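You operate a simulated robot arm through the tools that you are given. There is no shell and no other tool. Be economical: measure what you need, move in short steps, check, and stop when the job is done.

The job below is to be done with a simulated two-armed robot. You get a single attempt, and the scene is never put back.

TASK
Dust the empty spots on the purple and gold display mats, then restock the purple one with a dish.
Fine: wipe with the blue cloth pad and put it back; the purple dish from the packing bench's middle drawer; the other two stay in it, shut it; the gold spot stays empty; leave the third mat and the dishes on show. What is to be rubbed or washed off counts as gone when no trace of it is left.

Only the result counts: the job must be done as asked and must still hold three seconds after the hand-in. Knocking over, shifting, dropping, spilling or breaking anything else fails it. Flat cloth is picked up by pressing the open fingertips on it (5 to 10 N) and closing them slowly along it; thin cloth reads only 2 to 8 mm in the jaws.

THE ROBOT
Two 7-joint arms with two-finger parallel grippers on one trunk, on a base that drives. Base frame: it is fixed to the floor where the robot stands at the start and does not move with it; the origin is under the middle of the robot, x ahead of it, y to its left, z up. Lengths are in mm, angles in rad, forces in N, time in s.
The left shoulder is at the start at [70, 163, 1189], the right one opposite. With the tool pointing down near the work surface each hand reaches from about 220 to 840 mm from the robot's upright axis, wherever it stands, measured 20 degrees to its own side. Places, roughly: gold dish [1250, -500, 1250]; inside of the packing bench middle drawer [1000, 100, 700]; packing bench middle drawer [900, 100, 700]; purple dish [1250, -250, 1250]. Payload 3.43 kg a hand.
The TCP of each hand is the grasp point between the finger pads, 34 mm short of the fingertips. In the tool frame z runs along the fingers and y along their closing line. The gripper opens to 128 mm. The fingers are 24 mm wide and 12 mm thick; the gripper's body (48 by 130 mm) begins 96 mm behind the TCP.
Orientation is that of the tool frame in the base frame, as a unit quaternion [x, y, z, w]. With the fingers straight down and closing along the base's y, the tool's x points along the base's -x, its y along +y and its z along -z.

THE INTERFACE
- The arms move only by the tool play_rows. It takes "left_series", "right_series" or both (then of equal length, played together; a hand with none holds still); each is a list of rows, each an object (a shift or turn left out is 0, a gripper value left out holds the last) with "dp": the shift along the tool's x, y, z in units of 500 mm (1.0 is 500 mm), a list of three; "turn": the turn, a rotation vector about the tool's x, y, z in units of 120 degrees (1.0 is 120 degrees), a list of three. In form: [{"dp": [x, y, z], "turn": [ax, ay, az]}, ...]. A call has 1 to 10 rows; each row is the pose to reach, as a shift and turn from the pose commanded when the call began, along the tool's axes at that moment. "left_gripper" and "right_gripper" are, for a hand that has rows, the gripper command, from -1 (fully open) to 1 (shut), values between in proportion, set as the call begins (left out, the last holds). A call with a number of a shift or a turn outside -1 to 1 is refused whole. Rows are played at 5 a second. More than 50 mm and 0.15 rad between two rows, or a gripper value outside its range, and nothing of the call is played. Where a pose cannot be reached the arm comes as near as it can. A force on the tool above 40 N (or 10 N above the force at the start of the call, whichever is more), or a blocked arm, ends the call early, and 0.2 s more pass. The fingers move at their own pace (about 153 mm/s each) and stop on an object; they squeeze with about 40 N. The grip force told is the motor's: it shows also when the fingers shut on nothing. Time passes only in rows, and 0.2 s behind the last, so rows that repeat a pose let the fingers close. It gives the time, the measured TCP pose, the force on the tool (base axes), the opening and the grip force at its end, in the units of the frame above (readings bear some noise), with the torque about the TCP (base axes, N m) and any sound that the robot's microphone picked up, and new pictures: "views" is both (left out), scene, wrist or none (wrist: the cameras of the hands that moved).
- Cameras (640 x 400 px; columns grow to the right, rows downward): "scene" is now at [139.8, -22.3, 1444.9]; the picture's right is [-0.10, -1.00, 0.00], its down [-0.36, 0.04, -0.93] and it looks along [0.93, -0.09, -0.36] (base axes); focal length 214 px, centre (320, 200). "left" rides on the left gripper at [76, 11, -160] in its tool frame; the picture's right is [-0.15, 0.99, 0.00], its down [-0.88, -0.13, -0.46] and it looks along [-0.45, -0.07, 0.89] (tool axes); focal length 234 px, centre (320, 200). "right" rides on the right gripper at [76, -11, -160] in its tool frame; the picture's right is [0.15, 0.99, 0.00], its down [-0.88, 0.13, -0.46] and it looks along [-0.45, 0.07, 0.89] (tool axes); focal length 234 px, centre (320, 200). There is no depth. A picture from a camera that has moved, and an enlarged one, comes with that camera's place and axes in the base frame and with its lens. The place of the scene camera against the robot may be out by one fixed shift of up to 18 mm in any direction.
- slide_trunk(by): slides the trunk up (or, below 0, down) by that many mm; the arms and the scene camera ride with it, the base frame stays. It gives what a move gives, with no picture.
- steer(legs): drives the robot by 1 to 6 legs, each [ahead, left, turn to the left] in mm, mm and rad, along the robot's own axes; the way and the turn of a leg run together, so that a leg with both is an arc; at most 1500 mm and 3.142 rad a leg. The arms and the cameras ride along, it lands a little off, and it stops where it bumps. It gives what a move gives, and a new picture of the scene camera.
- head_to(pan, tilt): turns the head with the scene camera to pan (to the left, within 1.501 rad either way) and tilt (down, from -0.506 to 1.204), counted from straight ahead of the robot. It gives what a move gives, and a new picture of the scene camera.
- enlarge(camera, box): a new picture of the part [left, top, right, bottom] of that camera's present view, enlarged. The clock stands still meanwhile.
- hand_in(): hands the job in; it is judged then, once.

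Go step by step. Nothing tells you exact positions but the pictures and the camera data: compare them with the known pose of the tool, close in by small moves and look again before you grip or let go. The budget is 120 turns and 260 pictures, counting those below and the enlarged ones. Unless the task says otherwise, let go and move clear before handing in, and close with one line.

The tools are called after "Call:" as name(argument=value, ...) on one line, values as JSON. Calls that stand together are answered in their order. play_rows: Moves the arms, as the interface text tells. Its arguments: {"type":"object","properties":{"left_series":{"type":"array","items":{"type":"object","properties":{"dp":{"type":"array","items":{"type":"number"}},"turn":{"type":"array","items":{"type":"number"}}}}},"left_gripper":{"type":"number"},"right_series":{"type":"array","items":{"type":"object","properties":{"dp":{"type":"array","items":{"type":"number"}},"turn":{"type":"array","items":{"type":"number"}}}}},"right_gripper":{"type":"number"},"views":{"type":"string","enum":["both","scene","wrist","none"]}},"required":[]} The other tools are called the same way: slide_trunk (by) slides the trunk up or down; steer (legs) drives the base; head_to (pan, tilt) turns the head that bears the scene camera; enlarge (camera, box) takes an enlarged picture of a part of a camera's view; hand_in () hands the job in.

At the start:

```text
time: 0.0
left_ee_pos: [544.8, 123.9, 1487.8]
left_orientation: [-0.001, 1.0, 0.0, 0.0]
left_ft_force: [-0.2, 0.2, 0.3]
left_torque: [0.03, -0.03, -0.01]
left_opening: 127.9
left_grip_force: 0.1
right_ee_pos: [396.6, -192.4, 1396.0]
right_orientation: [0.001, 1.0, 0.001, 0.0]
right_ft_force: [0.0, -0.3, 0.3]
right_torque: [-0.01, 0.03, 0.04]
right_opening: 128.0
right_grip_force: 0.0
trunk travel left (down, up): [-669.0, 271.0]
robot x, y, heading: [0.5, -1.6, -0.002]
head pan, tilt: [-0.099, 0.365]
```

scene: 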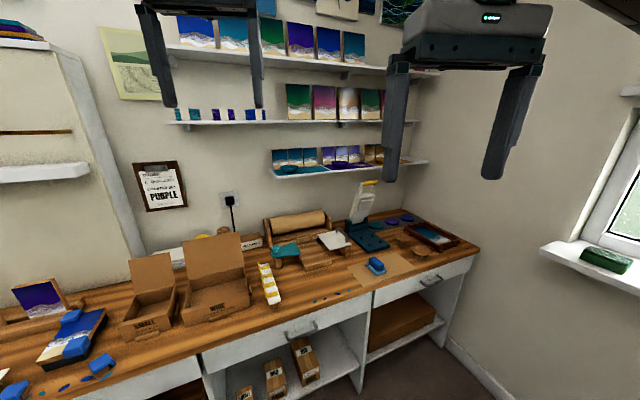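
right: 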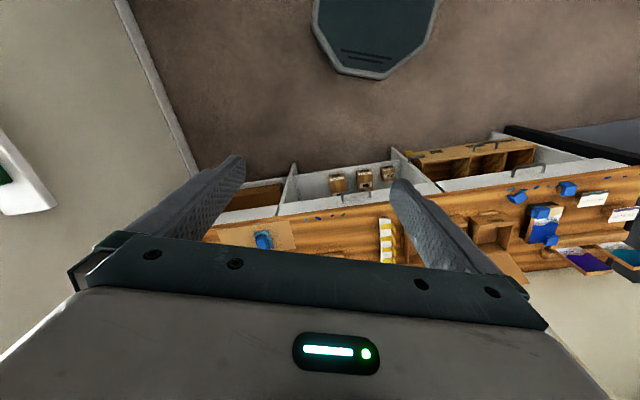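
left: 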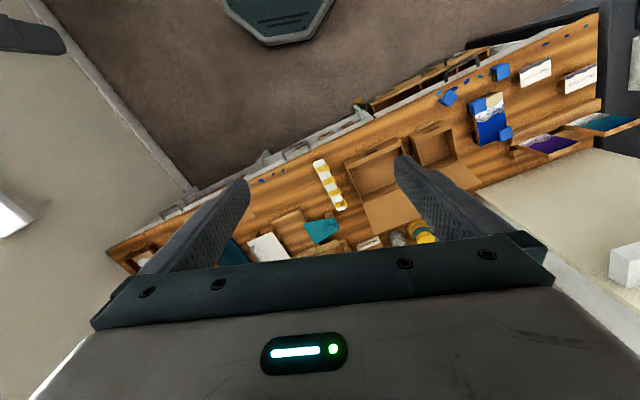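

I see a packing bench with drawers ahead and wall shelves above; the lowest small shelf seems to carry the display mats. I'll take close looks first.

Call:
enlarge(camera="scene", box=[260, 130, 440, 190])

Call:
enlarge(camera="scene", box=[230, 170, 480, 330])

Call:
enlarge(camera="scene", box=[0, 230, 330, 400])

```text
3.56 times, centred on (350, 160) of scene
camera zoom: at [139.8, -22.3, 1444.9], right [-0.1, -1.0, 0.0], down [-0.36, 0.04, -0.93], along [0.93, -0.09, -0.36], focal length 763 px, centre (213, 342)
```

zoom: 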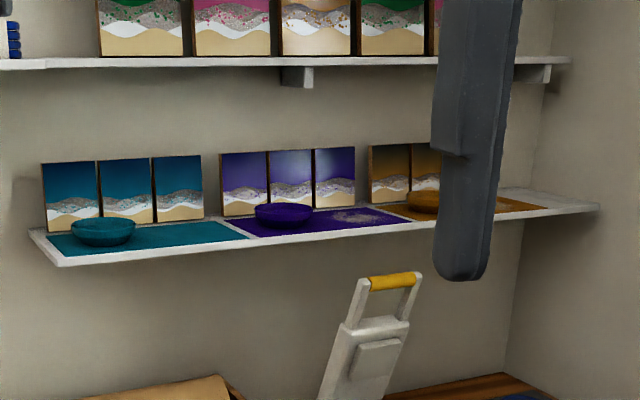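

```text
2.50 times, centred on (355, 250) of scene
camera zoom: at [139.8, -22.3, 1444.9], right [-0.1, -1.0, 0.0], down [-0.36, 0.04, -0.93], along [0.93, -0.09, -0.36], focal length 536 px, centre (232, 75)
```

zoom: 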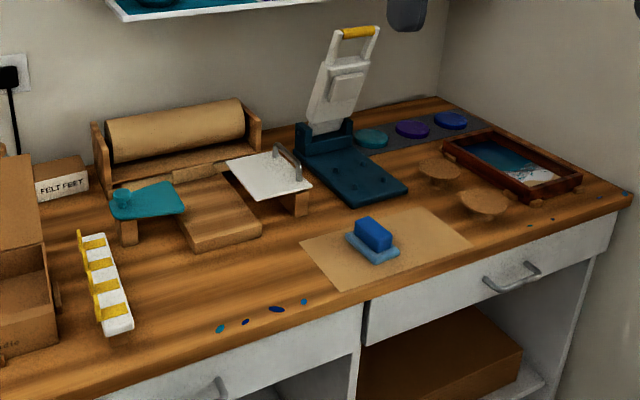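

```text
1.94 times, centred on (165, 315) of scene
camera zoom: at [139.8, -22.3, 1444.9], right [-0.1, -1.0, 0.0], down [-0.36, 0.04, -0.93], along [0.93, -0.09, -0.36], focal length 416 px, centre (621, -23)
```

zoom: 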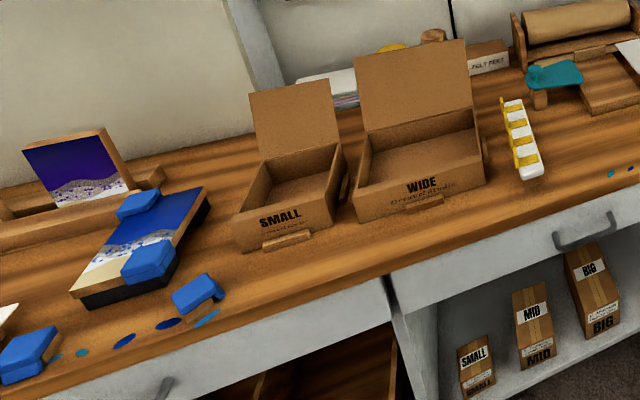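

The bench looks turned about 0.33 rad against the robot. I'll turn to face it and take views at two trunk heights to triangulate.

Call:
steer(legs=[[0, 0, 0.33]])

Call:
head_to(pan=-0.2, tilt=0.365)

Call:
slide_trunk(by=-300)

Call:
head_to(pan=-0.2, tilt=0.365)

```text
time: 1.4
left_ee_pos: [474.9, 293.8, 1487.5]
left_orientation: [-0.164, 0.986, 0.0, 0.0]
left_ft_force: [0.4, -0.2, -0.1]
left_torque: [0.0, -0.01, 0.03]
left_opening: 128.1
left_grip_force: 0.1
right_ee_pos: [437.8, -52.4, 1396.0]
right_orientation: [-0.165, 0.986, 0.001, 0.0]
right_ft_force: [0.3, -0.3, 0.2]
right_torque: [0.01, 0.01, 0.0]
right_opening: 128.1
right_grip_force: 0.0
trunk travel left (down, up): [-669.0, 271.0]
robot x, y, heading: [-1.5, -0.9, 0.333]
head pan, tilt: [-0.099, 0.365]
camera scene: at [135.2, 24.1, 1444.9], right [0.23, -0.97, 0.0], down [-0.35, -0.08, -0.93], along [0.91, 0.22, -0.36], focal length 214 px, centre (320, 200)
```

scene: 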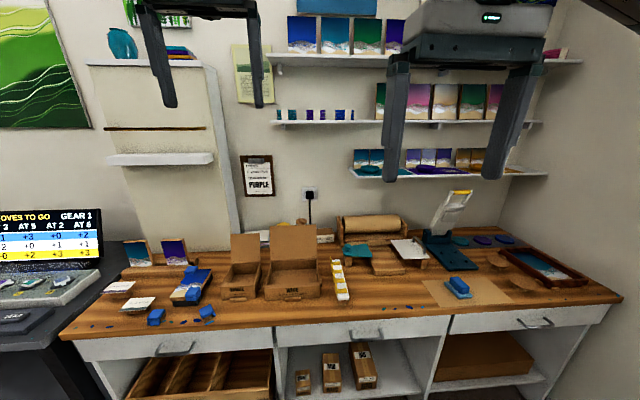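

```text
time: 2.1
left_ee_pos: [474.6, 295.4, 1488.3]
left_orientation: [-0.165, 0.986, 0.0, 0.0]
left_ft_force: [0.0, 0.8, -0.4]
left_torque: [0.02, 0.03, -0.04]
left_opening: 128.3
left_grip_force: 0.1
right_ee_pos: [438.0, -52.5, 1395.9]
right_orientation: [-0.165, 0.986, 0.0, 0.001]
right_ft_force: [-0.4, 1.0, 0.1]
right_torque: [-0.02, 0.02, -0.01]
right_opening: 128.0
right_grip_force: 0.2
trunk travel left (down, up): [-669.0, 271.0]
robot x, y, heading: [0.8, -1.6, 0.328]
head pan, tilt: [-0.201, 0.365]
camera scene: at [136.7, 15.7, 1445.0], right [0.13, -0.99, 0.0], down [-0.35, -0.05, -0.93], along [0.93, 0.12, -0.36], focal length 214 px, centre (320, 200)
```

scene: 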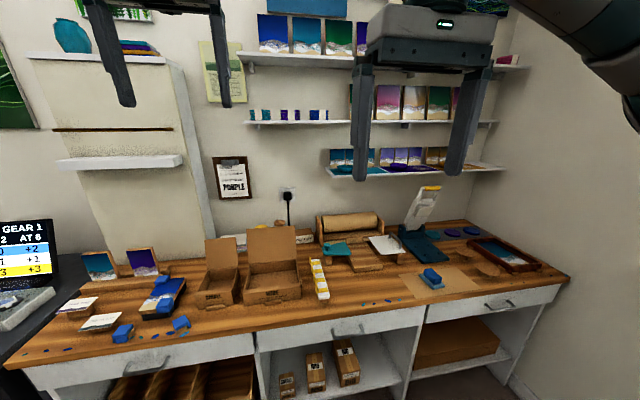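

```text
time: 5.1
left_ee_pos: [475.2, 294.1, 1187.9]
left_orientation: [-0.166, 0.986, 0.001, 0.0]
left_ft_force: [-0.2, -0.3, 0.2]
left_torque: [-0.01, 0.02, 0.02]
left_opening: 127.9
left_grip_force: 0.0
right_ee_pos: [438.7, -53.4, 1097.0]
right_orientation: [-0.166, 0.986, 0.001, 0.0]
right_ft_force: [-0.5, 0.1, 0.1]
right_torque: [-0.02, 0.03, 0.0]
right_opening: 128.1
right_grip_force: 0.1
trunk travel left (down, up): [-369.0, 571.0]
robot x, y, heading: [0.6, 1.5, 0.338]
head pan, tilt: [-0.201, 0.365]
```

```text
time: 5.7
left_ee_pos: [475.9, 296.8, 1188.8]
left_orientation: [-0.165, 0.986, 0.001, -0.001]
left_ft_force: [0.1, 0.4, 0.4]
left_torque: [-0.02, 0.01, 0.02]
left_opening: 128.0
left_grip_force: 0.1
right_ee_pos: [437.0, -52.6, 1096.7]
right_orientation: [-0.165, 0.986, 0.001, -0.001]
right_ft_force: [0.3, 0.2, 0.4]
right_torque: [-0.02, -0.01, -0.01]
right_opening: 128.1
right_grip_force: 0.0
trunk travel left (down, up): [-369.0, 571.0]
robot x, y, heading: [-1.7, -1.4, 0.333]
head pan, tilt: [-0.201, 0.365]
camera scene: at [136.7, 15.4, 1145.0], right [0.13, -0.99, 0.0], down [-0.35, -0.05, -0.93], along [0.93, 0.12, -0.36], focal length 214 px, centre (320, 200)
```

scene: 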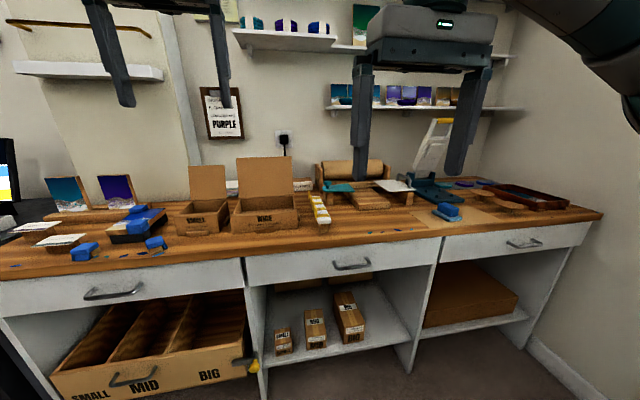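

Triangulation puts the bench top near z≈815, the lower shelf near z≈1200, and the bench normal at about yaw 0.31. I'll raise the trunk, drive to the right in front of the shelf and look closely.

Call:
slide_trunk(by=300)

Call:
steer(legs=[[0, -450, -0.02]])

Call:
head_to(pan=0.0, tilt=0.45)

Call:
enlarge(camera="scene", box=[220, 90, 480, 200])

```text
time: 8.7
left_ee_pos: [475.4, 293.6, 1487.6]
left_orientation: [-0.165, 0.986, 0.0, 0.001]
left_ft_force: [0.3, 0.3, 0.8]
left_torque: [0.02, 0.01, -0.04]
left_opening: 128.0
left_grip_force: 0.0
right_ee_pos: [437.6, -51.4, 1396.8]
right_orientation: [-0.164, 0.986, 0.001, -0.001]
right_ft_force: [0.4, 0.0, -0.3]
right_torque: [-0.02, 0.02, 0.02]
right_opening: 127.8
right_grip_force: 0.0
trunk travel left (down, up): [-669.0, 271.0]
robot x, y, heading: [3.4, 0.7, 0.335]
head pan, tilt: [-0.201, 0.365]
```

```text
time: 11.4
left_ee_pos: [624.1, -141.7, 1487.6]
left_orientation: [-0.155, 0.988, -0.002, 0.0]
left_ft_force: [-0.1, 0.2, -0.3]
left_torque: [0.02, -0.03, -0.01]
left_opening: 128.1
left_grip_force: 0.0
right_ee_pos: [578.6, -488.9, 1397.1]
right_orientation: [-0.155, 0.988, 0.0, 0.0]
right_ft_force: [0.7, -0.7, -0.3]
right_torque: [-0.02, 0.0, 0.0]
right_opening: 128.1
right_grip_force: 0.0
trunk travel left (down, up): [-669.0, 271.0]
robot x, y, heading: [141.2, -431.2, 0.304]
head pan, tilt: [-0.201, 0.365]
camera scene: at [279.9, -415.3, 1445.0], right [0.11, -0.99, 0.0], down [-0.35, -0.04, -0.93], along [0.93, 0.1, -0.36], focal length 214 px, centre (320, 200)
```

scene: 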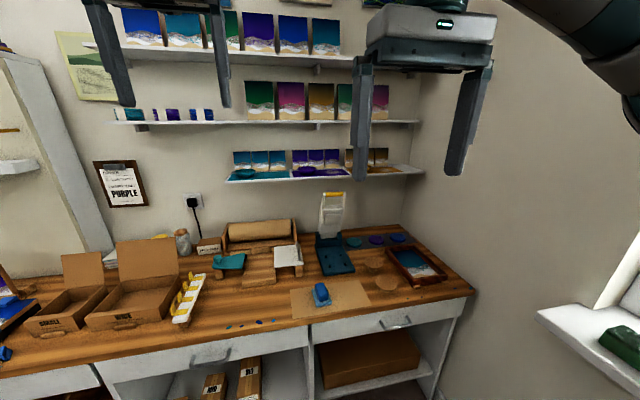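

```text
time: 12.2
left_ee_pos: [623.9, -144.2, 1488.5]
left_orientation: [-0.156, 0.988, 0.0, 0.0]
left_ft_force: [0.1, -0.6, -0.8]
left_torque: [0.04, 0.0, 0.0]
left_opening: 128.1
left_grip_force: 0.0
right_ee_pos: [579.4, -492.7, 1395.9]
right_orientation: [-0.155, 0.988, 0.001, -0.001]
right_ft_force: [-0.6, 0.1, -0.2]
right_torque: [0.01, 0.03, -0.02]
right_opening: 128.0
right_grip_force: 0.0
trunk travel left (down, up): [-669.0, 271.0]
robot x, y, heading: [138.4, -430.1, 0.31]
head pan, tilt: [0.0, 0.45]
camera scene: at [275.5, -399.0, 1437.1], right [0.31, -0.95, 0.0], down [-0.41, -0.13, -0.9], along [0.86, 0.28, -0.44], focal length 214 px, centre (320, 200)
```

scene: 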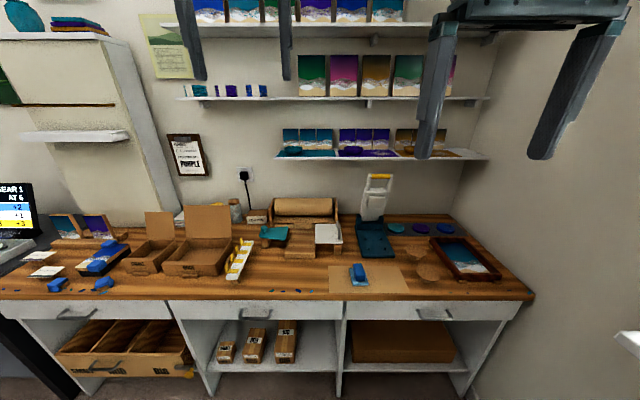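

```text
2.46 times, centred on (350, 145) of scene
camera zoom: at [275.5, -399.0, 1437.1], right [0.31, -0.95, 0.0], down [-0.41, -0.13, -0.9], along [0.86, 0.28, -0.44], focal length 528 px, centre (246, 335)
```

zoom: 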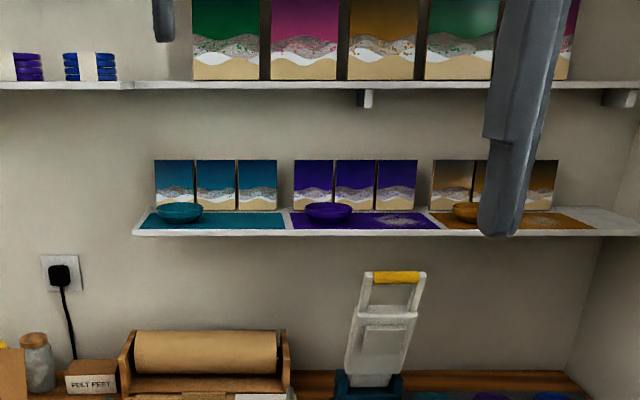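

The bench now squares up with the robot. A closer look at the pad next.

Call:
enlarge(camera="scene", box=[320, 245, 400, 295])

Call:
enlarge(camera="right", box=[200, 100, 520, 300])

```text
8.00 times, centred on (360, 270) of scene
camera zoom: at [275.5, -399.0, 1437.1], right [0.31, -0.95, 0.0], down [-0.41, -0.13, -0.9], along [0.86, 0.28, -0.44], focal length 1716 px, centre (0, -360)
```

zoom: 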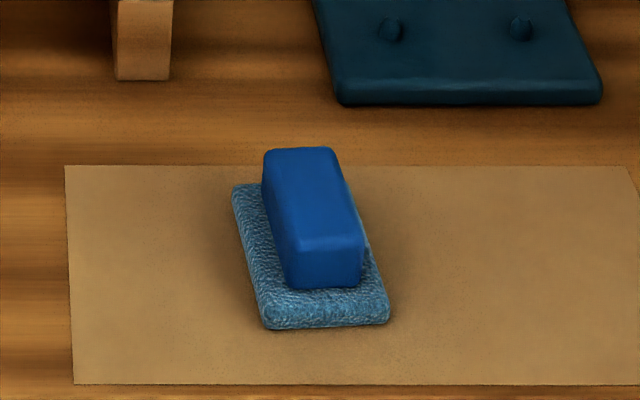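

```text
2.00 times, centred on (360, 200) of right
camera zoom: at [510.8, -525.5, 1556.8], right [-0.44, 0.9, 0.0], down [0.8, 0.39, 0.46], along [0.41, 0.2, -0.89], focal length 468 px, centre (240, 200)
```

zoom: 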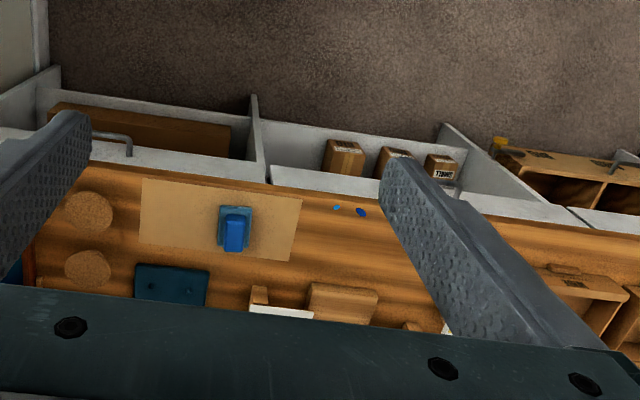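

The pad has a block handle (about 31 mm wide), long axis pointing away from the robot. I'll bring the right hand above it, pitched 45° so the same grasp works on the shelf.

Call:
play_rows(right_series=[{"dp": [-0.06, 0.0074, 0.074], "turn": [0, -0.0375, 0]}, {"dp": [-0.12, 0.0148, 0.148], "turn": [0, -0.075, 0]}, {"dp": [-0.18, 0.0222, 0.222], "turn": [0, -0.1125, 0]}, {"dp": [-0.24, 0.0296, 0.296], "turn": [0, -0.15, 0]}, {"dp": [-0.3, 0.037, 0.37], "turn": [0, -0.1875, 0]}, {"dp": [-0.36, 0.0444, 0.444], "turn": [0, -0.225, 0]}, {"dp": [-0.42, 0.0518, 0.518], "turn": [0, -0.2625, 0]}, {"dp": [-0.48, 0.0592, 0.592], "turn": [0, -0.3, 0]}, {"dp": [-0.54, 0.0666, 0.666], "turn": [0, -0.3375, 0]}, {"dp": [-0.6, 0.074, 0.74], "turn": [0, -0.375, 0]}], right_gripper=-0.3)

```text
time: 14.4
left_ee_pos: [624.9, -143.7, 1487.9]
left_orientation: [-0.154, 0.988, 0.0, 0.0]
left_ft_force: [-0.2, 0.8, -0.3]
left_torque: [0.02, 0.03, 0.01]
left_opening: 128.0
left_grip_force: 0.2
right_ee_pos: [853.3, -364.9, 1025.5]
right_orientation: [-0.143, 0.912, 0.06, 0.379]
right_ft_force: [-0.1, 0.0, -0.1]
right_torque: [0.0, -0.03, 0.0]
right_opening: 83.0
right_grip_force: 0.2
trunk travel left (down, up): [-669.0, 271.0]
robot x, y, heading: [143.8, -431.8, 0.31]
head pan, tilt: [0.0, 0.45]
camera scene: at [276.7, -398.0, 1437.0], right [0.31, -0.95, 0.0], down [-0.42, -0.13, -0.9], along [0.86, 0.28, -0.44], focal length 214 px, centre (320, 200)
camera right: at [698.1, -426.0, 1085.2], right [-0.4, 0.91, -0.1], down [0.25, 0.21, 0.95], along [0.88, 0.35, -0.31], focal length 234 px, centre (320, 200)
```

scene: 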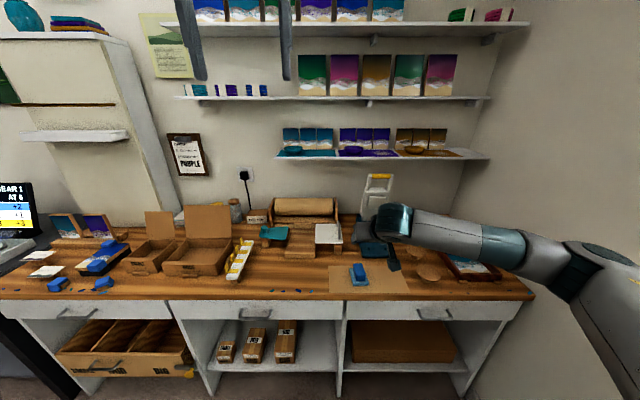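
right: 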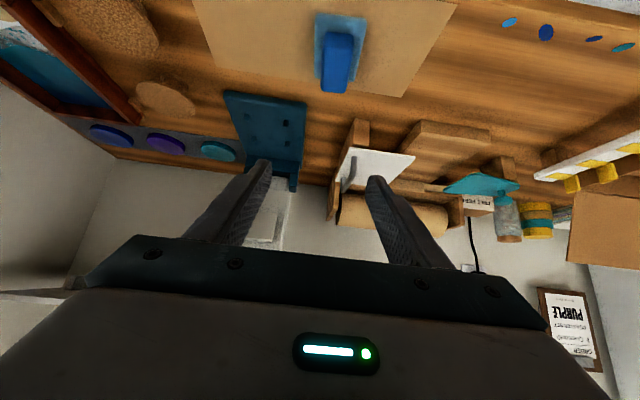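

Call:
play_rows(right_series=[{"dp": [0.039, 0, 0.05]}, {"dp": [0.078, 0, 0.1]}, {"dp": [0.117, 0, 0.151]}, {"dp": [0.117, 0, 0.151]}])

Call:
enlarge(camera="scene", box=[320, 220, 440, 295])

```text
time: 15.4
left_ee_pos: [624.2, -144.2, 1487.5]
left_orientation: [-0.155, 0.988, 0.0, 0.0]
left_ft_force: [0.5, 0.6, 0.6]
left_torque: [0.0, -0.03, 0.04]
left_opening: 127.9
left_grip_force: 0.1
right_ee_pos: [863.5, -360.7, 931.3]
right_orientation: [-0.143, 0.913, 0.06, 0.378]
right_ft_force: [-0.7, 0.4, 0.5]
right_torque: [-0.01, -0.02, 0.02]
right_opening: 83.3
right_grip_force: 0.0
trunk travel left (down, up): [-669.0, 271.0]
robot x, y, heading: [143.8, -429.3, 0.306]
head pan, tilt: [0.0, 0.45]
camera scene: at [275.3, -398.3, 1437.1], right [0.31, -0.95, 0.0], down [-0.41, -0.13, -0.9], along [0.86, 0.28, -0.44], focal length 214 px, centre (320, 200)
camera right: at [708.2, -422.6, 991.4], right [-0.4, 0.91, -0.1], down [0.25, 0.22, 0.95], along [0.88, 0.35, -0.31], focal length 234 px, centre (320, 200)
```

scene: 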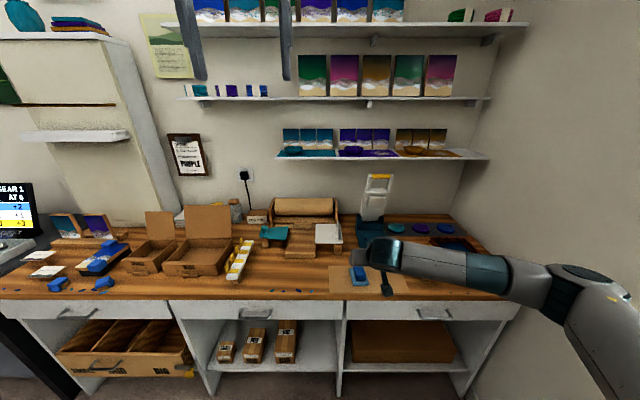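
right: 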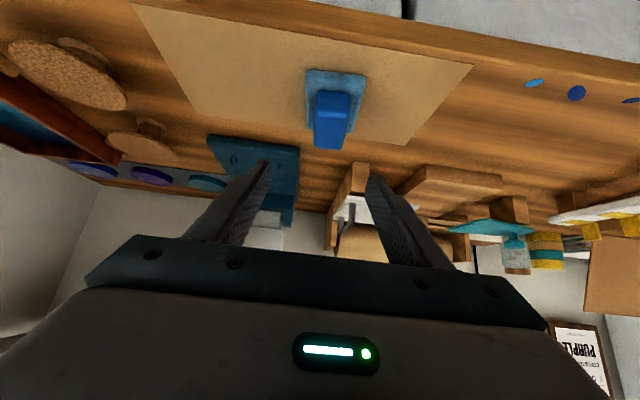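

```text
5.33 times, centred on (380, 258) of scene
camera zoom: at [275.3, -398.3, 1437.1], right [0.31, -0.95, 0.0], down [-0.41, -0.13, -0.9], along [0.86, 0.28, -0.44], focal length 1144 px, centre (0, -107)
```

zoom: 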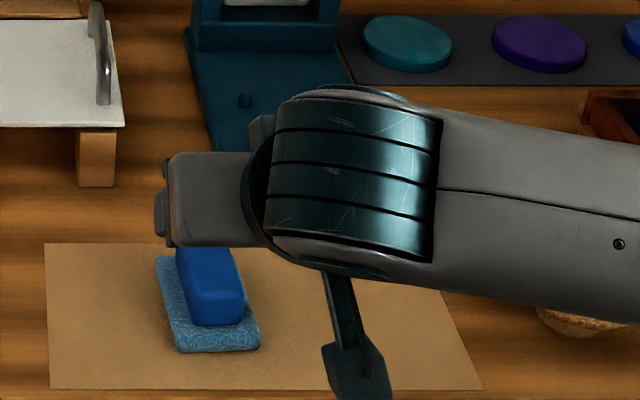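

Call:
enlarge(camera="right", box=[280, 50, 400, 160])

```text
3.64 times, centred on (340, 105) of right
camera zoom: at [708.2, -422.6, 991.4], right [-0.4, 0.91, -0.1], down [0.25, 0.22, 0.95], along [0.88, 0.35, -0.31], focal length 852 px, centre (247, 546)
```

zoom: 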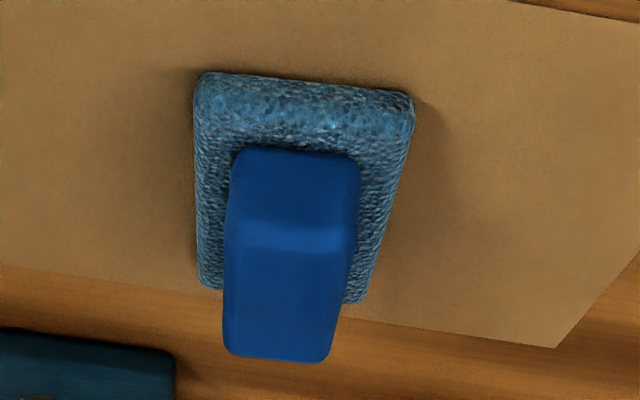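

Call:
play_rows(right_series=[{"dp": [0.012, 0.009, 0.06], "turn": [-0.012, 0, -0.012]}, {"dp": [0.0255, 0.018, 0.119], "turn": [-0.0236, 0, -0.0236]}, {"dp": [0.0255, 0.018, 0.119], "turn": [-0.0236, 0, -0.0236]}], views="wrist")

Call:
enlarge(camera="right", box=[240, 70, 400, 190])

```text
time: 16.2
left_ee_pos: [623.0, -143.8, 1489.2]
left_orientation: [-0.155, 0.988, 0.0, 0.0]
left_ft_force: [0.2, -0.3, 0.0]
left_torque: [-0.02, -0.02, -0.02]
left_opening: 128.0
left_grip_force: 0.0
right_ee_pos: [891.6, -339.5, 878.4]
right_orientation: [-0.175, 0.906, 0.074, 0.377]
right_ft_force: [-0.2, -0.3, -0.5]
right_torque: [0.0, -0.02, 0.01]
right_opening: 83.0
right_grip_force: 0.2
trunk travel left (down, up): [-669.0, 271.0]
robot x, y, heading: [143.4, -426.5, 0.306]
head pan, tilt: [0.0, 0.45]
camera right: at [741.6, -413.0, 937.8], right [-0.46, 0.88, -0.1], down [0.23, 0.23, 0.95], along [0.86, 0.42, -0.31], focal length 234 px, centre (320, 200)
```

right: 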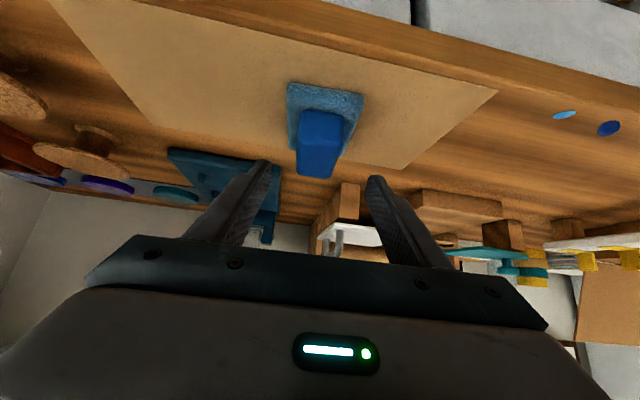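

```text
3.33 times, centred on (320, 130) of right
camera zoom: at [741.6, -413.0, 937.8], right [-0.46, 0.88, -0.1], down [0.23, 0.23, 0.95], along [0.86, 0.42, -0.31], focal length 781 px, centre (320, 433)
```

zoom: 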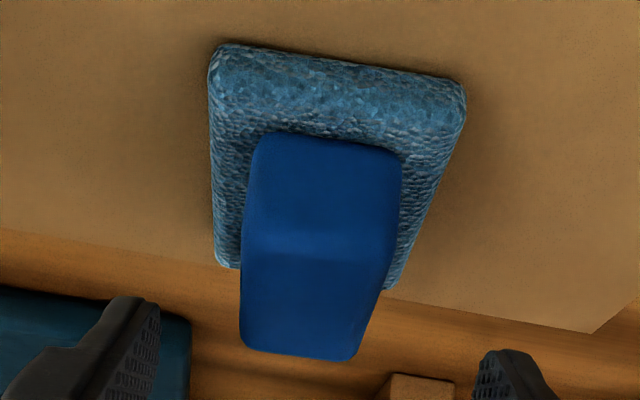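

Refined estimate: handle top z≈859, handle centre N≈735; I back the hand off ~30 mm and lower slightly.

Call:
play_rows(right_series=[{"dp": [0.04, -0.01, -0.042]}, {"dp": [0.051, -0.01, -0.034]}, {"dp": [0.051, -0.01, -0.034]}], views="none")

Call:
enlarge(camera="right", box=[240, 80, 400, 200])

Call:
enlarge(camera="scene", box=[320, 220, 440, 295])

```text
time: 17.0
left_ee_pos: [623.6, -143.9, 1488.2]
left_orientation: [-0.156, 0.988, 0.0, 0.0]
left_ft_force: [-0.2, -0.5, -0.9]
left_torque: [-0.01, -0.01, -0.01]
left_opening: 128.0
left_grip_force: 0.0
right_ee_pos: [868.0, -354.0, 874.5]
right_orientation: [-0.175, 0.907, 0.073, 0.375]
right_ft_force: [-0.3, 0.4, 0.3]
right_torque: [-0.01, 0.0, 0.0]
right_opening: 83.1
right_grip_force: 0.1
trunk travel left (down, up): [-669.0, 271.0]
robot x, y, heading: [140.3, -432.1, 0.31]
head pan, tilt: [0.0, 0.45]
```

```text
3.33 times, centred on (320, 140) of right
camera zoom: at [717.5, -427.7, 933.5], right [-0.46, 0.88, -0.1], down [0.23, 0.23, 0.95], along [0.86, 0.41, -0.31], focal length 781 px, centre (320, 400)
```

zoom: 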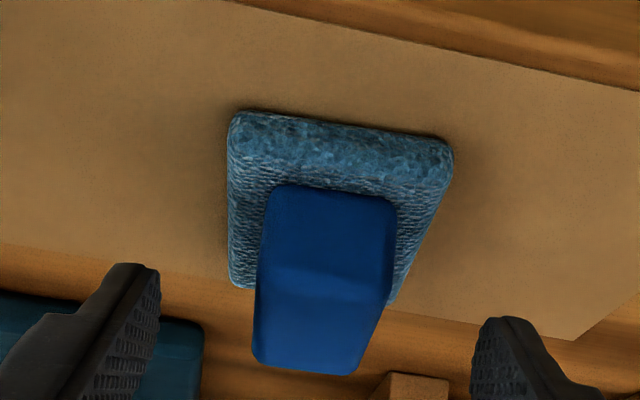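

```text
5.33 times, centred on (380, 258) of scene
camera zoom: at [275.5, -398.2, 1437.0], right [0.31, -0.95, 0.0], down [-0.41, -0.13, -0.9], along [0.86, 0.28, -0.44], focal length 1144 px, centre (0, -107)
```

zoom: 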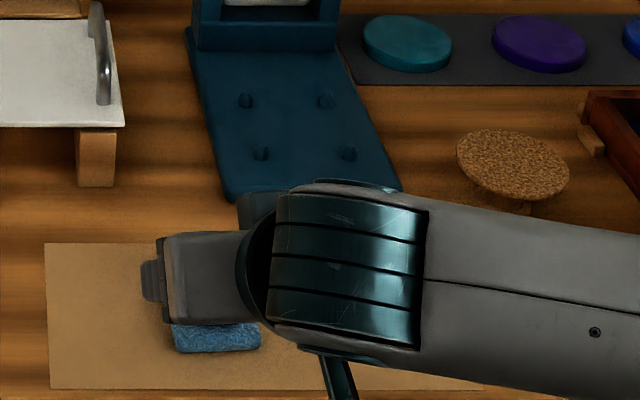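

Call:
play_rows(right_series=[{"dp": [0.0071, 0, 0.0071]}, {"dp": [0.0071, 0, 0.0071]}], views="none")

Call:
play_rows(right_series=[{"dp": [0, 0, 0]}, {"dp": [0, 0, 0]}, {"dp": [0, 0, 0]}], right_gripper=1, views="wrist")

```text
time: 17.6
left_ee_pos: [623.5, -143.4, 1488.2]
left_orientation: [-0.155, 0.988, 0.0, 0.0]
left_ft_force: [0.1, 0.1, -0.4]
left_torque: [0.02, -0.01, -0.01]
left_opening: 128.0
left_grip_force: 0.0
right_ee_pos: [867.6, -355.3, 870.0]
right_orientation: [-0.175, 0.907, 0.073, 0.375]
right_ft_force: [0.6, 0.1, 0.0]
right_torque: [-0.02, -0.01, 0.01]
right_opening: 83.1
right_grip_force: 0.1
trunk travel left (down, up): [-669.0, 271.0]
robot x, y, heading: [138.4, -426.9, 0.31]
head pan, tilt: [0.0, 0.45]
```

```text
time: 18.4
left_ee_pos: [624.1, -144.4, 1487.6]
left_orientation: [-0.155, 0.988, 0.0, 0.0]
left_ft_force: [0.3, 0.3, 1.8]
left_torque: [-0.01, 0.01, 0.0]
left_opening: 127.8
left_grip_force: 0.0
right_ee_pos: [869.0, -355.0, 869.7]
right_orientation: [-0.175, 0.907, 0.073, 0.376]
right_ft_force: [-0.8, -0.4, -0.6]
right_torque: [-0.02, -0.03, -0.04]
right_opening: 35.2
right_grip_force: 40.3
trunk travel left (down, up): [-669.0, 271.0]
robot x, y, heading: [141.0, -430.2, 0.315]
head pan, tilt: [0.0, 0.45]
camera right: at [717.1, -428.2, 929.3], right [-0.46, 0.88, -0.1], down [0.23, 0.23, 0.95], along [0.86, 0.41, -0.31], focal length 234 px, centre (320, 200)
```

right: 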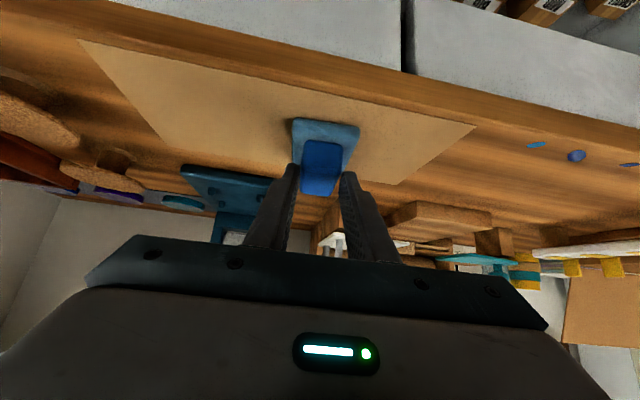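

Pad is gripped (35 mm, 40 N). Lifting it up and back.

Call:
play_rows(right_series=[{"dp": [-0.05, 0, -0.05]}, {"dp": [-0.1, 0, -0.13]}, {"dp": [-0.15, 0, -0.21]}, {"dp": [-0.2, 0, -0.29]}, {"dp": [-0.25, 0, -0.37]}, {"dp": [-0.3, 0, -0.45]}, {"dp": [-0.35, 0, -0.53]}, {"dp": [-0.4, 0, -0.61]}, {"dp": [-0.45, 0, -0.69]}, {"dp": [-0.4525, 0, -0.735]}])

Call:
steer(legs=[[200, -100, 0]])

Call:
enlarge(camera="scene", box=[200, 80, 480, 220])

Call:
enlarge(camera="right", box=[160, 0, 480, 200])

```text
time: 20.6
left_ee_pos: [623.0, -143.6, 1488.3]
left_orientation: [-0.154, 0.988, -0.001, 0.001]
left_ft_force: [0.8, -0.3, -0.6]
left_torque: [0.0, 0.0, -0.02]
left_opening: 128.1
left_grip_force: 0.0
right_ee_pos: [771.2, -394.1, 1288.6]
right_orientation: [-0.175, 0.907, 0.074, 0.376]
right_ft_force: [-0.4, 0.6, -0.3]
right_torque: [-0.01, 0.0, 0.0]
right_opening: 35.1
right_grip_force: 40.3
trunk travel left (down, up): [-669.0, 271.0]
robot x, y, heading: [144.0, -428.6, 0.31]
head pan, tilt: [0.0, 0.45]
camera scene: at [274.9, -398.6, 1437.1], right [0.31, -0.95, 0.0], down [-0.41, -0.13, -0.9], along [0.86, 0.28, -0.44], focal length 214 px, centre (320, 200)
camera right: at [621.0, -467.5, 1349.0], right [-0.46, 0.88, -0.1], down [0.23, 0.23, 0.95], along [0.86, 0.41, -0.31], focal length 234 px, centre (320, 200)
```

scene: 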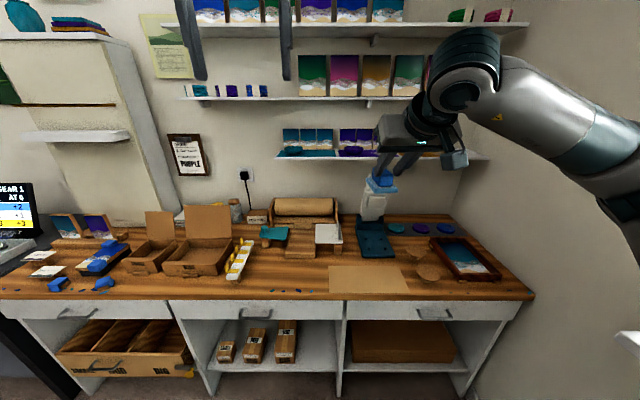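
right: 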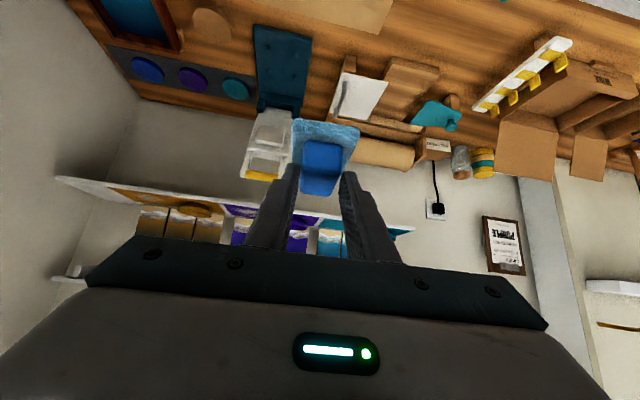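

```text
time: 22.3
left_ee_pos: [838.4, -176.0, 1489.4]
left_orientation: [-0.157, 0.988, -0.001, 0.001]
left_ft_force: [-0.2, 0.3, -0.2]
left_torque: [-0.04, -0.02, -0.02]
left_opening: 127.7
left_grip_force: 0.0
right_ee_pos: [987.7, -426.6, 1289.4]
right_orientation: [-0.177, 0.907, 0.073, 0.376]
right_ft_force: [-0.4, -0.9, -0.3]
right_torque: [0.01, 0.01, -0.06]
right_opening: 34.8
right_grip_force: 40.4
trunk travel left (down, up): [-669.0, 271.0]
robot x, y, heading: [359.1, -460.1, 0.319]
head pan, tilt: [0.0, 0.45]
camera scene: at [490.5, -432.3, 1437.2], right [0.31, -0.95, 0.0], down [-0.41, -0.14, -0.9], along [0.86, 0.28, -0.43], focal length 214 px, centre (320, 200)
```

scene: 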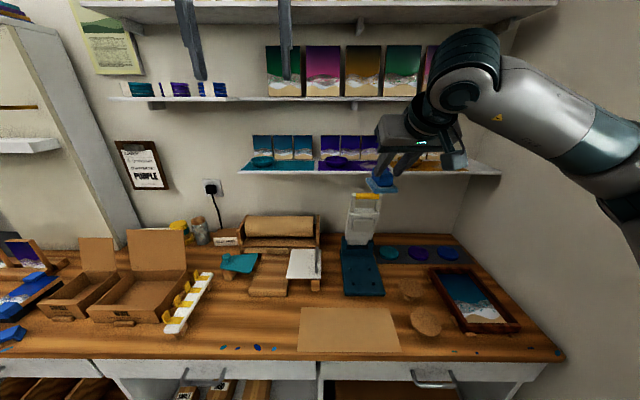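

```text
2.29 times, centred on (340, 150) of scene
camera zoom: at [490.5, -432.3, 1437.2], right [0.31, -0.95, 0.0], down [-0.41, -0.14, -0.9], along [0.86, 0.28, -0.43], focal length 490 px, centre (274, 314)
```

zoom: 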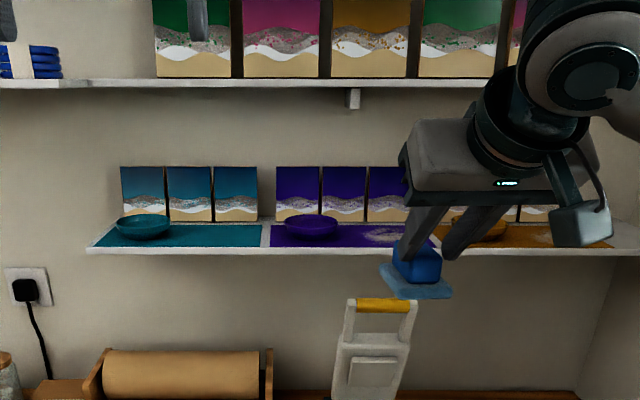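

```text
2.00 times, centred on (320, 100) of right
camera zoom: at [837.2, -499.8, 1349.1], right [-0.47, 0.88, -0.1], down [0.23, 0.23, 0.95], along [0.85, 0.42, -0.31], focal length 468 px, centre (320, 400)
```

zoom: 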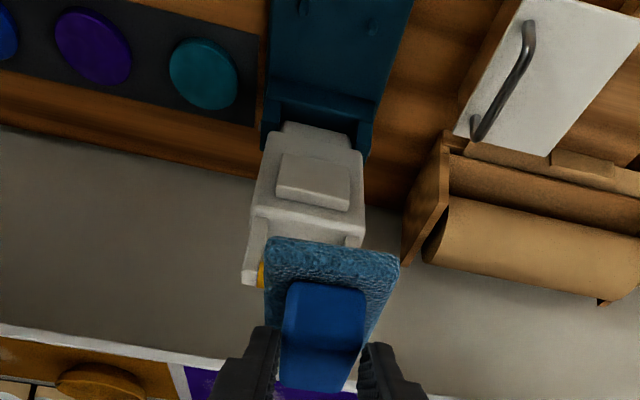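

Holding the pad near the shelf front. Moving it closer, just above the shelf height, to view the dust spot with the wrist camera.

Call:
play_rows(right_series=[{"dp": [-0.052, -0.02, 0.038], "turn": [0.007, 0, 0.007]}, {"dp": [-0.104, -0.04, 0.076], "turn": [0.014, 0, 0.014]}, {"dp": [-0.156, -0.06, 0.114], "turn": [0.021, 0, 0.021]}, {"dp": [-0.208, -0.079, 0.151], "turn": [0.027, 0, 0.027]}, {"dp": [-0.208, -0.079, 0.151], "turn": [0.027, 0, 0.027]}])

Call:
enlarge(camera="scene", box=[300, 100, 500, 210])

Call:
enlarge(camera="right", box=[160, 90, 480, 290])

```text
time: 23.5
left_ee_pos: [839.4, -176.9, 1488.9]
left_orientation: [-0.157, 0.988, 0.0, 0.001]
left_ft_force: [0.3, -0.3, -0.6]
left_torque: [-0.02, 0.0, -0.02]
left_opening: 127.8
left_grip_force: 0.2
right_ee_pos: [1121.4, -416.3, 1307.7]
right_orientation: [-0.141, 0.913, 0.059, 0.379]
right_ft_force: [0.1, -0.8, -1.5]
right_torque: [-0.01, 0.03, -0.01]
right_opening: 34.8
right_grip_force: 39.9
trunk travel left (down, up): [-669.0, 271.0]
robot x, y, heading: [360.4, -461.7, 0.315]
head pan, tilt: [0.0, 0.45]
camera scene: at [491.5, -432.8, 1437.1], right [0.31, -0.95, 0.0], down [-0.41, -0.13, -0.9], along [0.86, 0.28, -0.44], focal length 214 px, centre (320, 200)
camera right: at [966.2, -478.1, 1367.7], right [-0.4, 0.91, -0.1], down [0.25, 0.21, 0.95], along [0.88, 0.35, -0.31], focal length 234 px, centre (320, 200)
```

scene: 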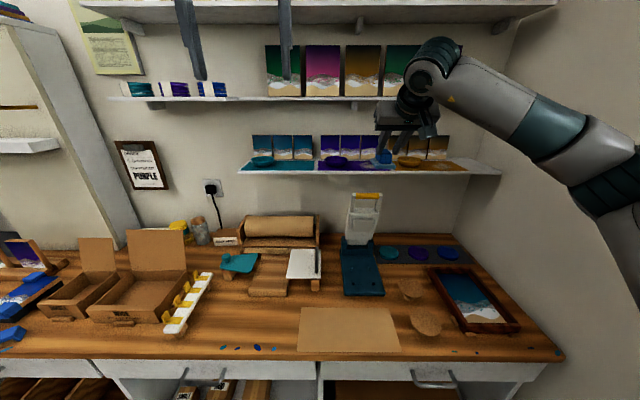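
right: 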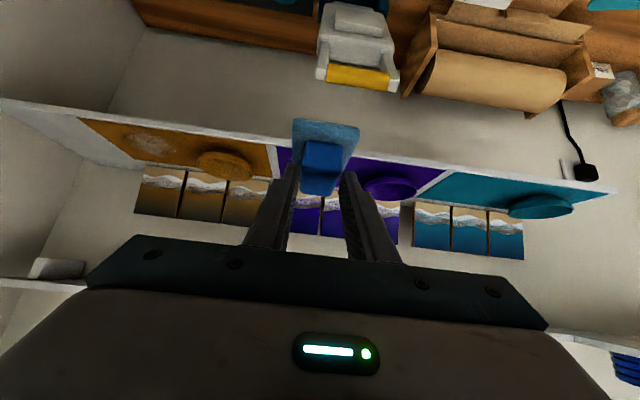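

```text
3.20 times, centred on (400, 155) of scene
camera zoom: at [491.5, -432.8, 1437.1], right [0.31, -0.95, 0.0], down [-0.41, -0.13, -0.9], along [0.86, 0.28, -0.44], focal length 686 px, centre (64, 344)
```

zoom: 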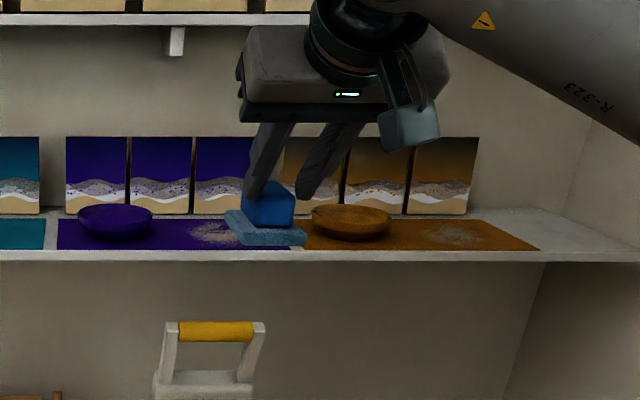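

```text
2.00 times, centred on (320, 190) of right
camera zoom: at [966.2, -478.1, 1367.7], right [-0.4, 0.91, -0.1], down [0.25, 0.21, 0.95], along [0.88, 0.35, -0.31], focal length 468 px, centre (320, 220)
```

zoom: 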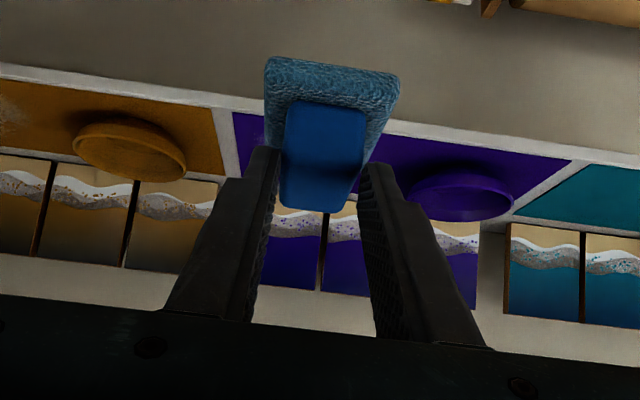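

Estimates: purple dust spot at N≈1112, R≈735 (≈70 mm wide), mat z≈1205; gold spot at R≈1008. Moving the pad above the purple spot.

Call:
play_rows(right_series=[{"dp": [-0.054, 0.002, 0.06]}, {"dp": [-0.108, 0.003, 0.12]}, {"dp": [-0.162, 0.005, 0.18]}, {"dp": [-0.215, 0.006, 0.2376]}, {"dp": [-0.215, 0.006, 0.2376]}], views="wrist")

Call:
enlarge(camera="scene", box=[300, 100, 500, 210])

Call:
enlarge(camera="right", box=[160, 50, 480, 250])

```text
time: 24.7
left_ee_pos: [838.9, -177.0, 1489.1]
left_orientation: [-0.157, 0.988, 0.0, 0.001]
left_ft_force: [0.1, -0.7, -0.5]
left_torque: [0.07, 0.02, 0.01]
left_opening: 128.0
left_grip_force: 0.1
right_ee_pos: [1273.8, -366.5, 1301.2]
right_orientation: [-0.14, 0.913, 0.059, 0.379]
right_ft_force: [0.0, 0.3, -0.3]
right_torque: [0.01, 0.04, 0.05]
right_opening: 35.2
right_grip_force: 40.3
trunk travel left (down, up): [-669.0, 271.0]
robot x, y, heading: [361.1, -463.1, 0.314]
head pan, tilt: [0.0, 0.45]
camera right: at [1117.7, -428.0, 1360.9], right [-0.4, 0.91, -0.1], down [0.25, 0.21, 0.95], along [0.88, 0.35, -0.31], focal length 234 px, centre (320, 200)
```

right: 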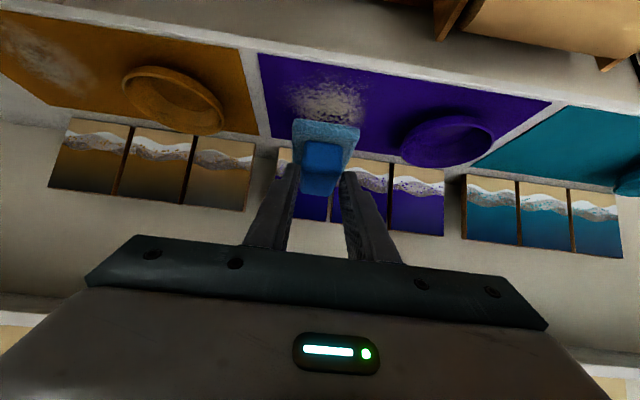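

```text
3.20 times, centred on (400, 155) of scene
camera zoom: at [491.4, -433.4, 1437.1], right [0.31, -0.95, 0.0], down [-0.41, -0.13, -0.9], along [0.86, 0.28, -0.43], focal length 686 px, centre (64, 344)
```

zoom: 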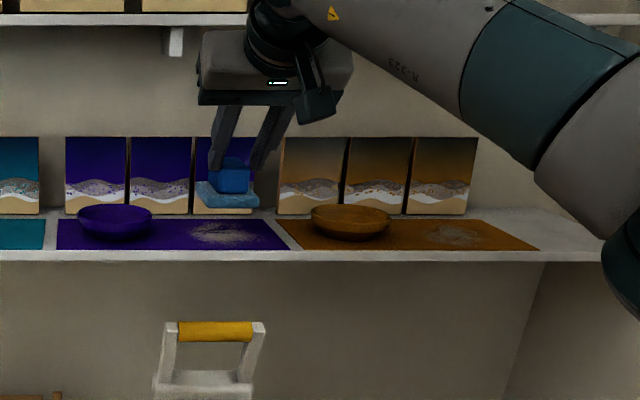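

```text
2.00 times, centred on (320, 150) of right
camera zoom: at [1117.7, -428.0, 1360.9], right [-0.4, 0.91, -0.1], down [0.25, 0.21, 0.95], along [0.88, 0.35, -0.31], focal length 468 px, centre (320, 300)
```

zoom: 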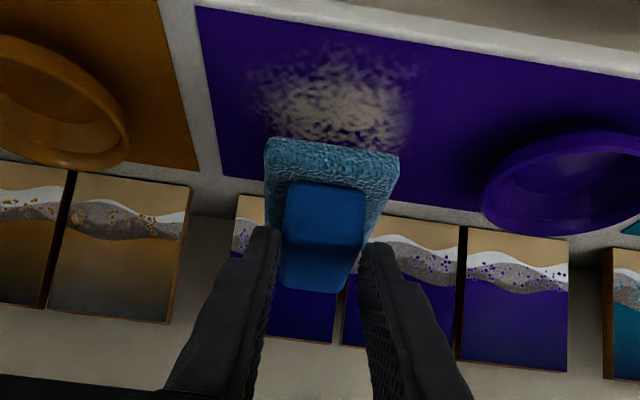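

Call:
play_rows(right_series=[{"dp": [0.027, 0, 0.027]}, {"dp": [0.0537, 0, 0.0537]}, {"dp": [0.0537, 0, 0.0537]}], views="none")

Call:
enlarge(camera="scene", box=[320, 130, 440, 190])

```text
time: 25.5
left_ee_pos: [838.3, -176.6, 1488.5]
left_orientation: [-0.157, 0.988, -0.001, 0.0]
left_ft_force: [-0.3, 0.5, 0.0]
left_torque: [-0.03, -0.04, 0.0]
left_opening: 128.2
left_grip_force: 0.2
right_ee_pos: [1273.4, -364.1, 1263.1]
right_orientation: [-0.14, 0.913, 0.058, 0.38]
right_ft_force: [-0.1, 0.2, -0.4]
right_torque: [-0.01, 0.02, 0.0]
right_opening: 34.8
right_grip_force: 40.2
trunk travel left (down, up): [-669.0, 271.0]
robot x, y, heading: [359.2, -465.9, 0.314]
head pan, tilt: [0.0, 0.45]
```

```text
5.33 times, centred on (380, 160) of scene
camera zoom: at [491.4, -432.0, 1437.1], right [0.31, -0.95, 0.0], down [-0.41, -0.14, -0.9], along [0.86, 0.28, -0.44], focal length 1144 px, centre (0, 413)
```

zoom: 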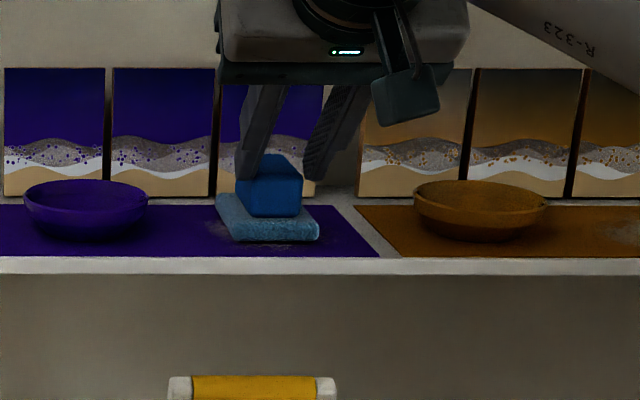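

Call:
play_rows(right_series=[{"dp": [0.0057, 0, 0.0057]}, {"dp": [0.0085, 0, 0.0085]}], views="none")

Call:
play_rows(right_series=[{"dp": [0.0028, 0, 0.0028]}, {"dp": [0.0042, 0, 0.0042]}], views="none")

```text
time: 26.1
left_ee_pos: [839.0, -176.2, 1489.7]
left_orientation: [-0.157, 0.988, 0.0, 0.001]
left_ft_force: [-1.0, 0.0, -0.2]
left_torque: [-0.02, -0.01, 0.01]
left_opening: 127.8
left_grip_force: 0.1
right_ee_pos: [1272.9, -365.0, 1259.7]
right_orientation: [-0.141, 0.912, 0.059, 0.38]
right_ft_force: [0.9, 0.1, 4.9]
right_torque: [-0.01, -0.17, -0.02]
right_opening: 34.8
right_grip_force: 39.9
trunk travel left (down, up): [-669.0, 271.0]
robot x, y, heading: [363.4, -464.2, 0.317]
head pan, tilt: [0.0, 0.45]
```

```text
time: 26.7
left_ee_pos: [838.8, -175.3, 1489.3]
left_orientation: [-0.157, 0.988, -0.001, 0.001]
left_ft_force: [0.1, 0.2, 0.3]
left_torque: [0.04, 0.0, 0.01]
left_opening: 128.0
left_grip_force: 0.1
right_ee_pos: [1271.8, -365.1, 1259.5]
right_orientation: [-0.14, 0.912, 0.059, 0.382]
right_ft_force: [11.4, 0.4, 21.9]
right_torque: [0.06, -0.8, -0.04]
right_opening: 34.8
right_grip_force: 40.0
trunk travel left (down, up): [-669.0, 271.0]
robot x, y, heading: [362.9, -467.6, 0.312]
head pan, tilt: [0.0, 0.45]
```

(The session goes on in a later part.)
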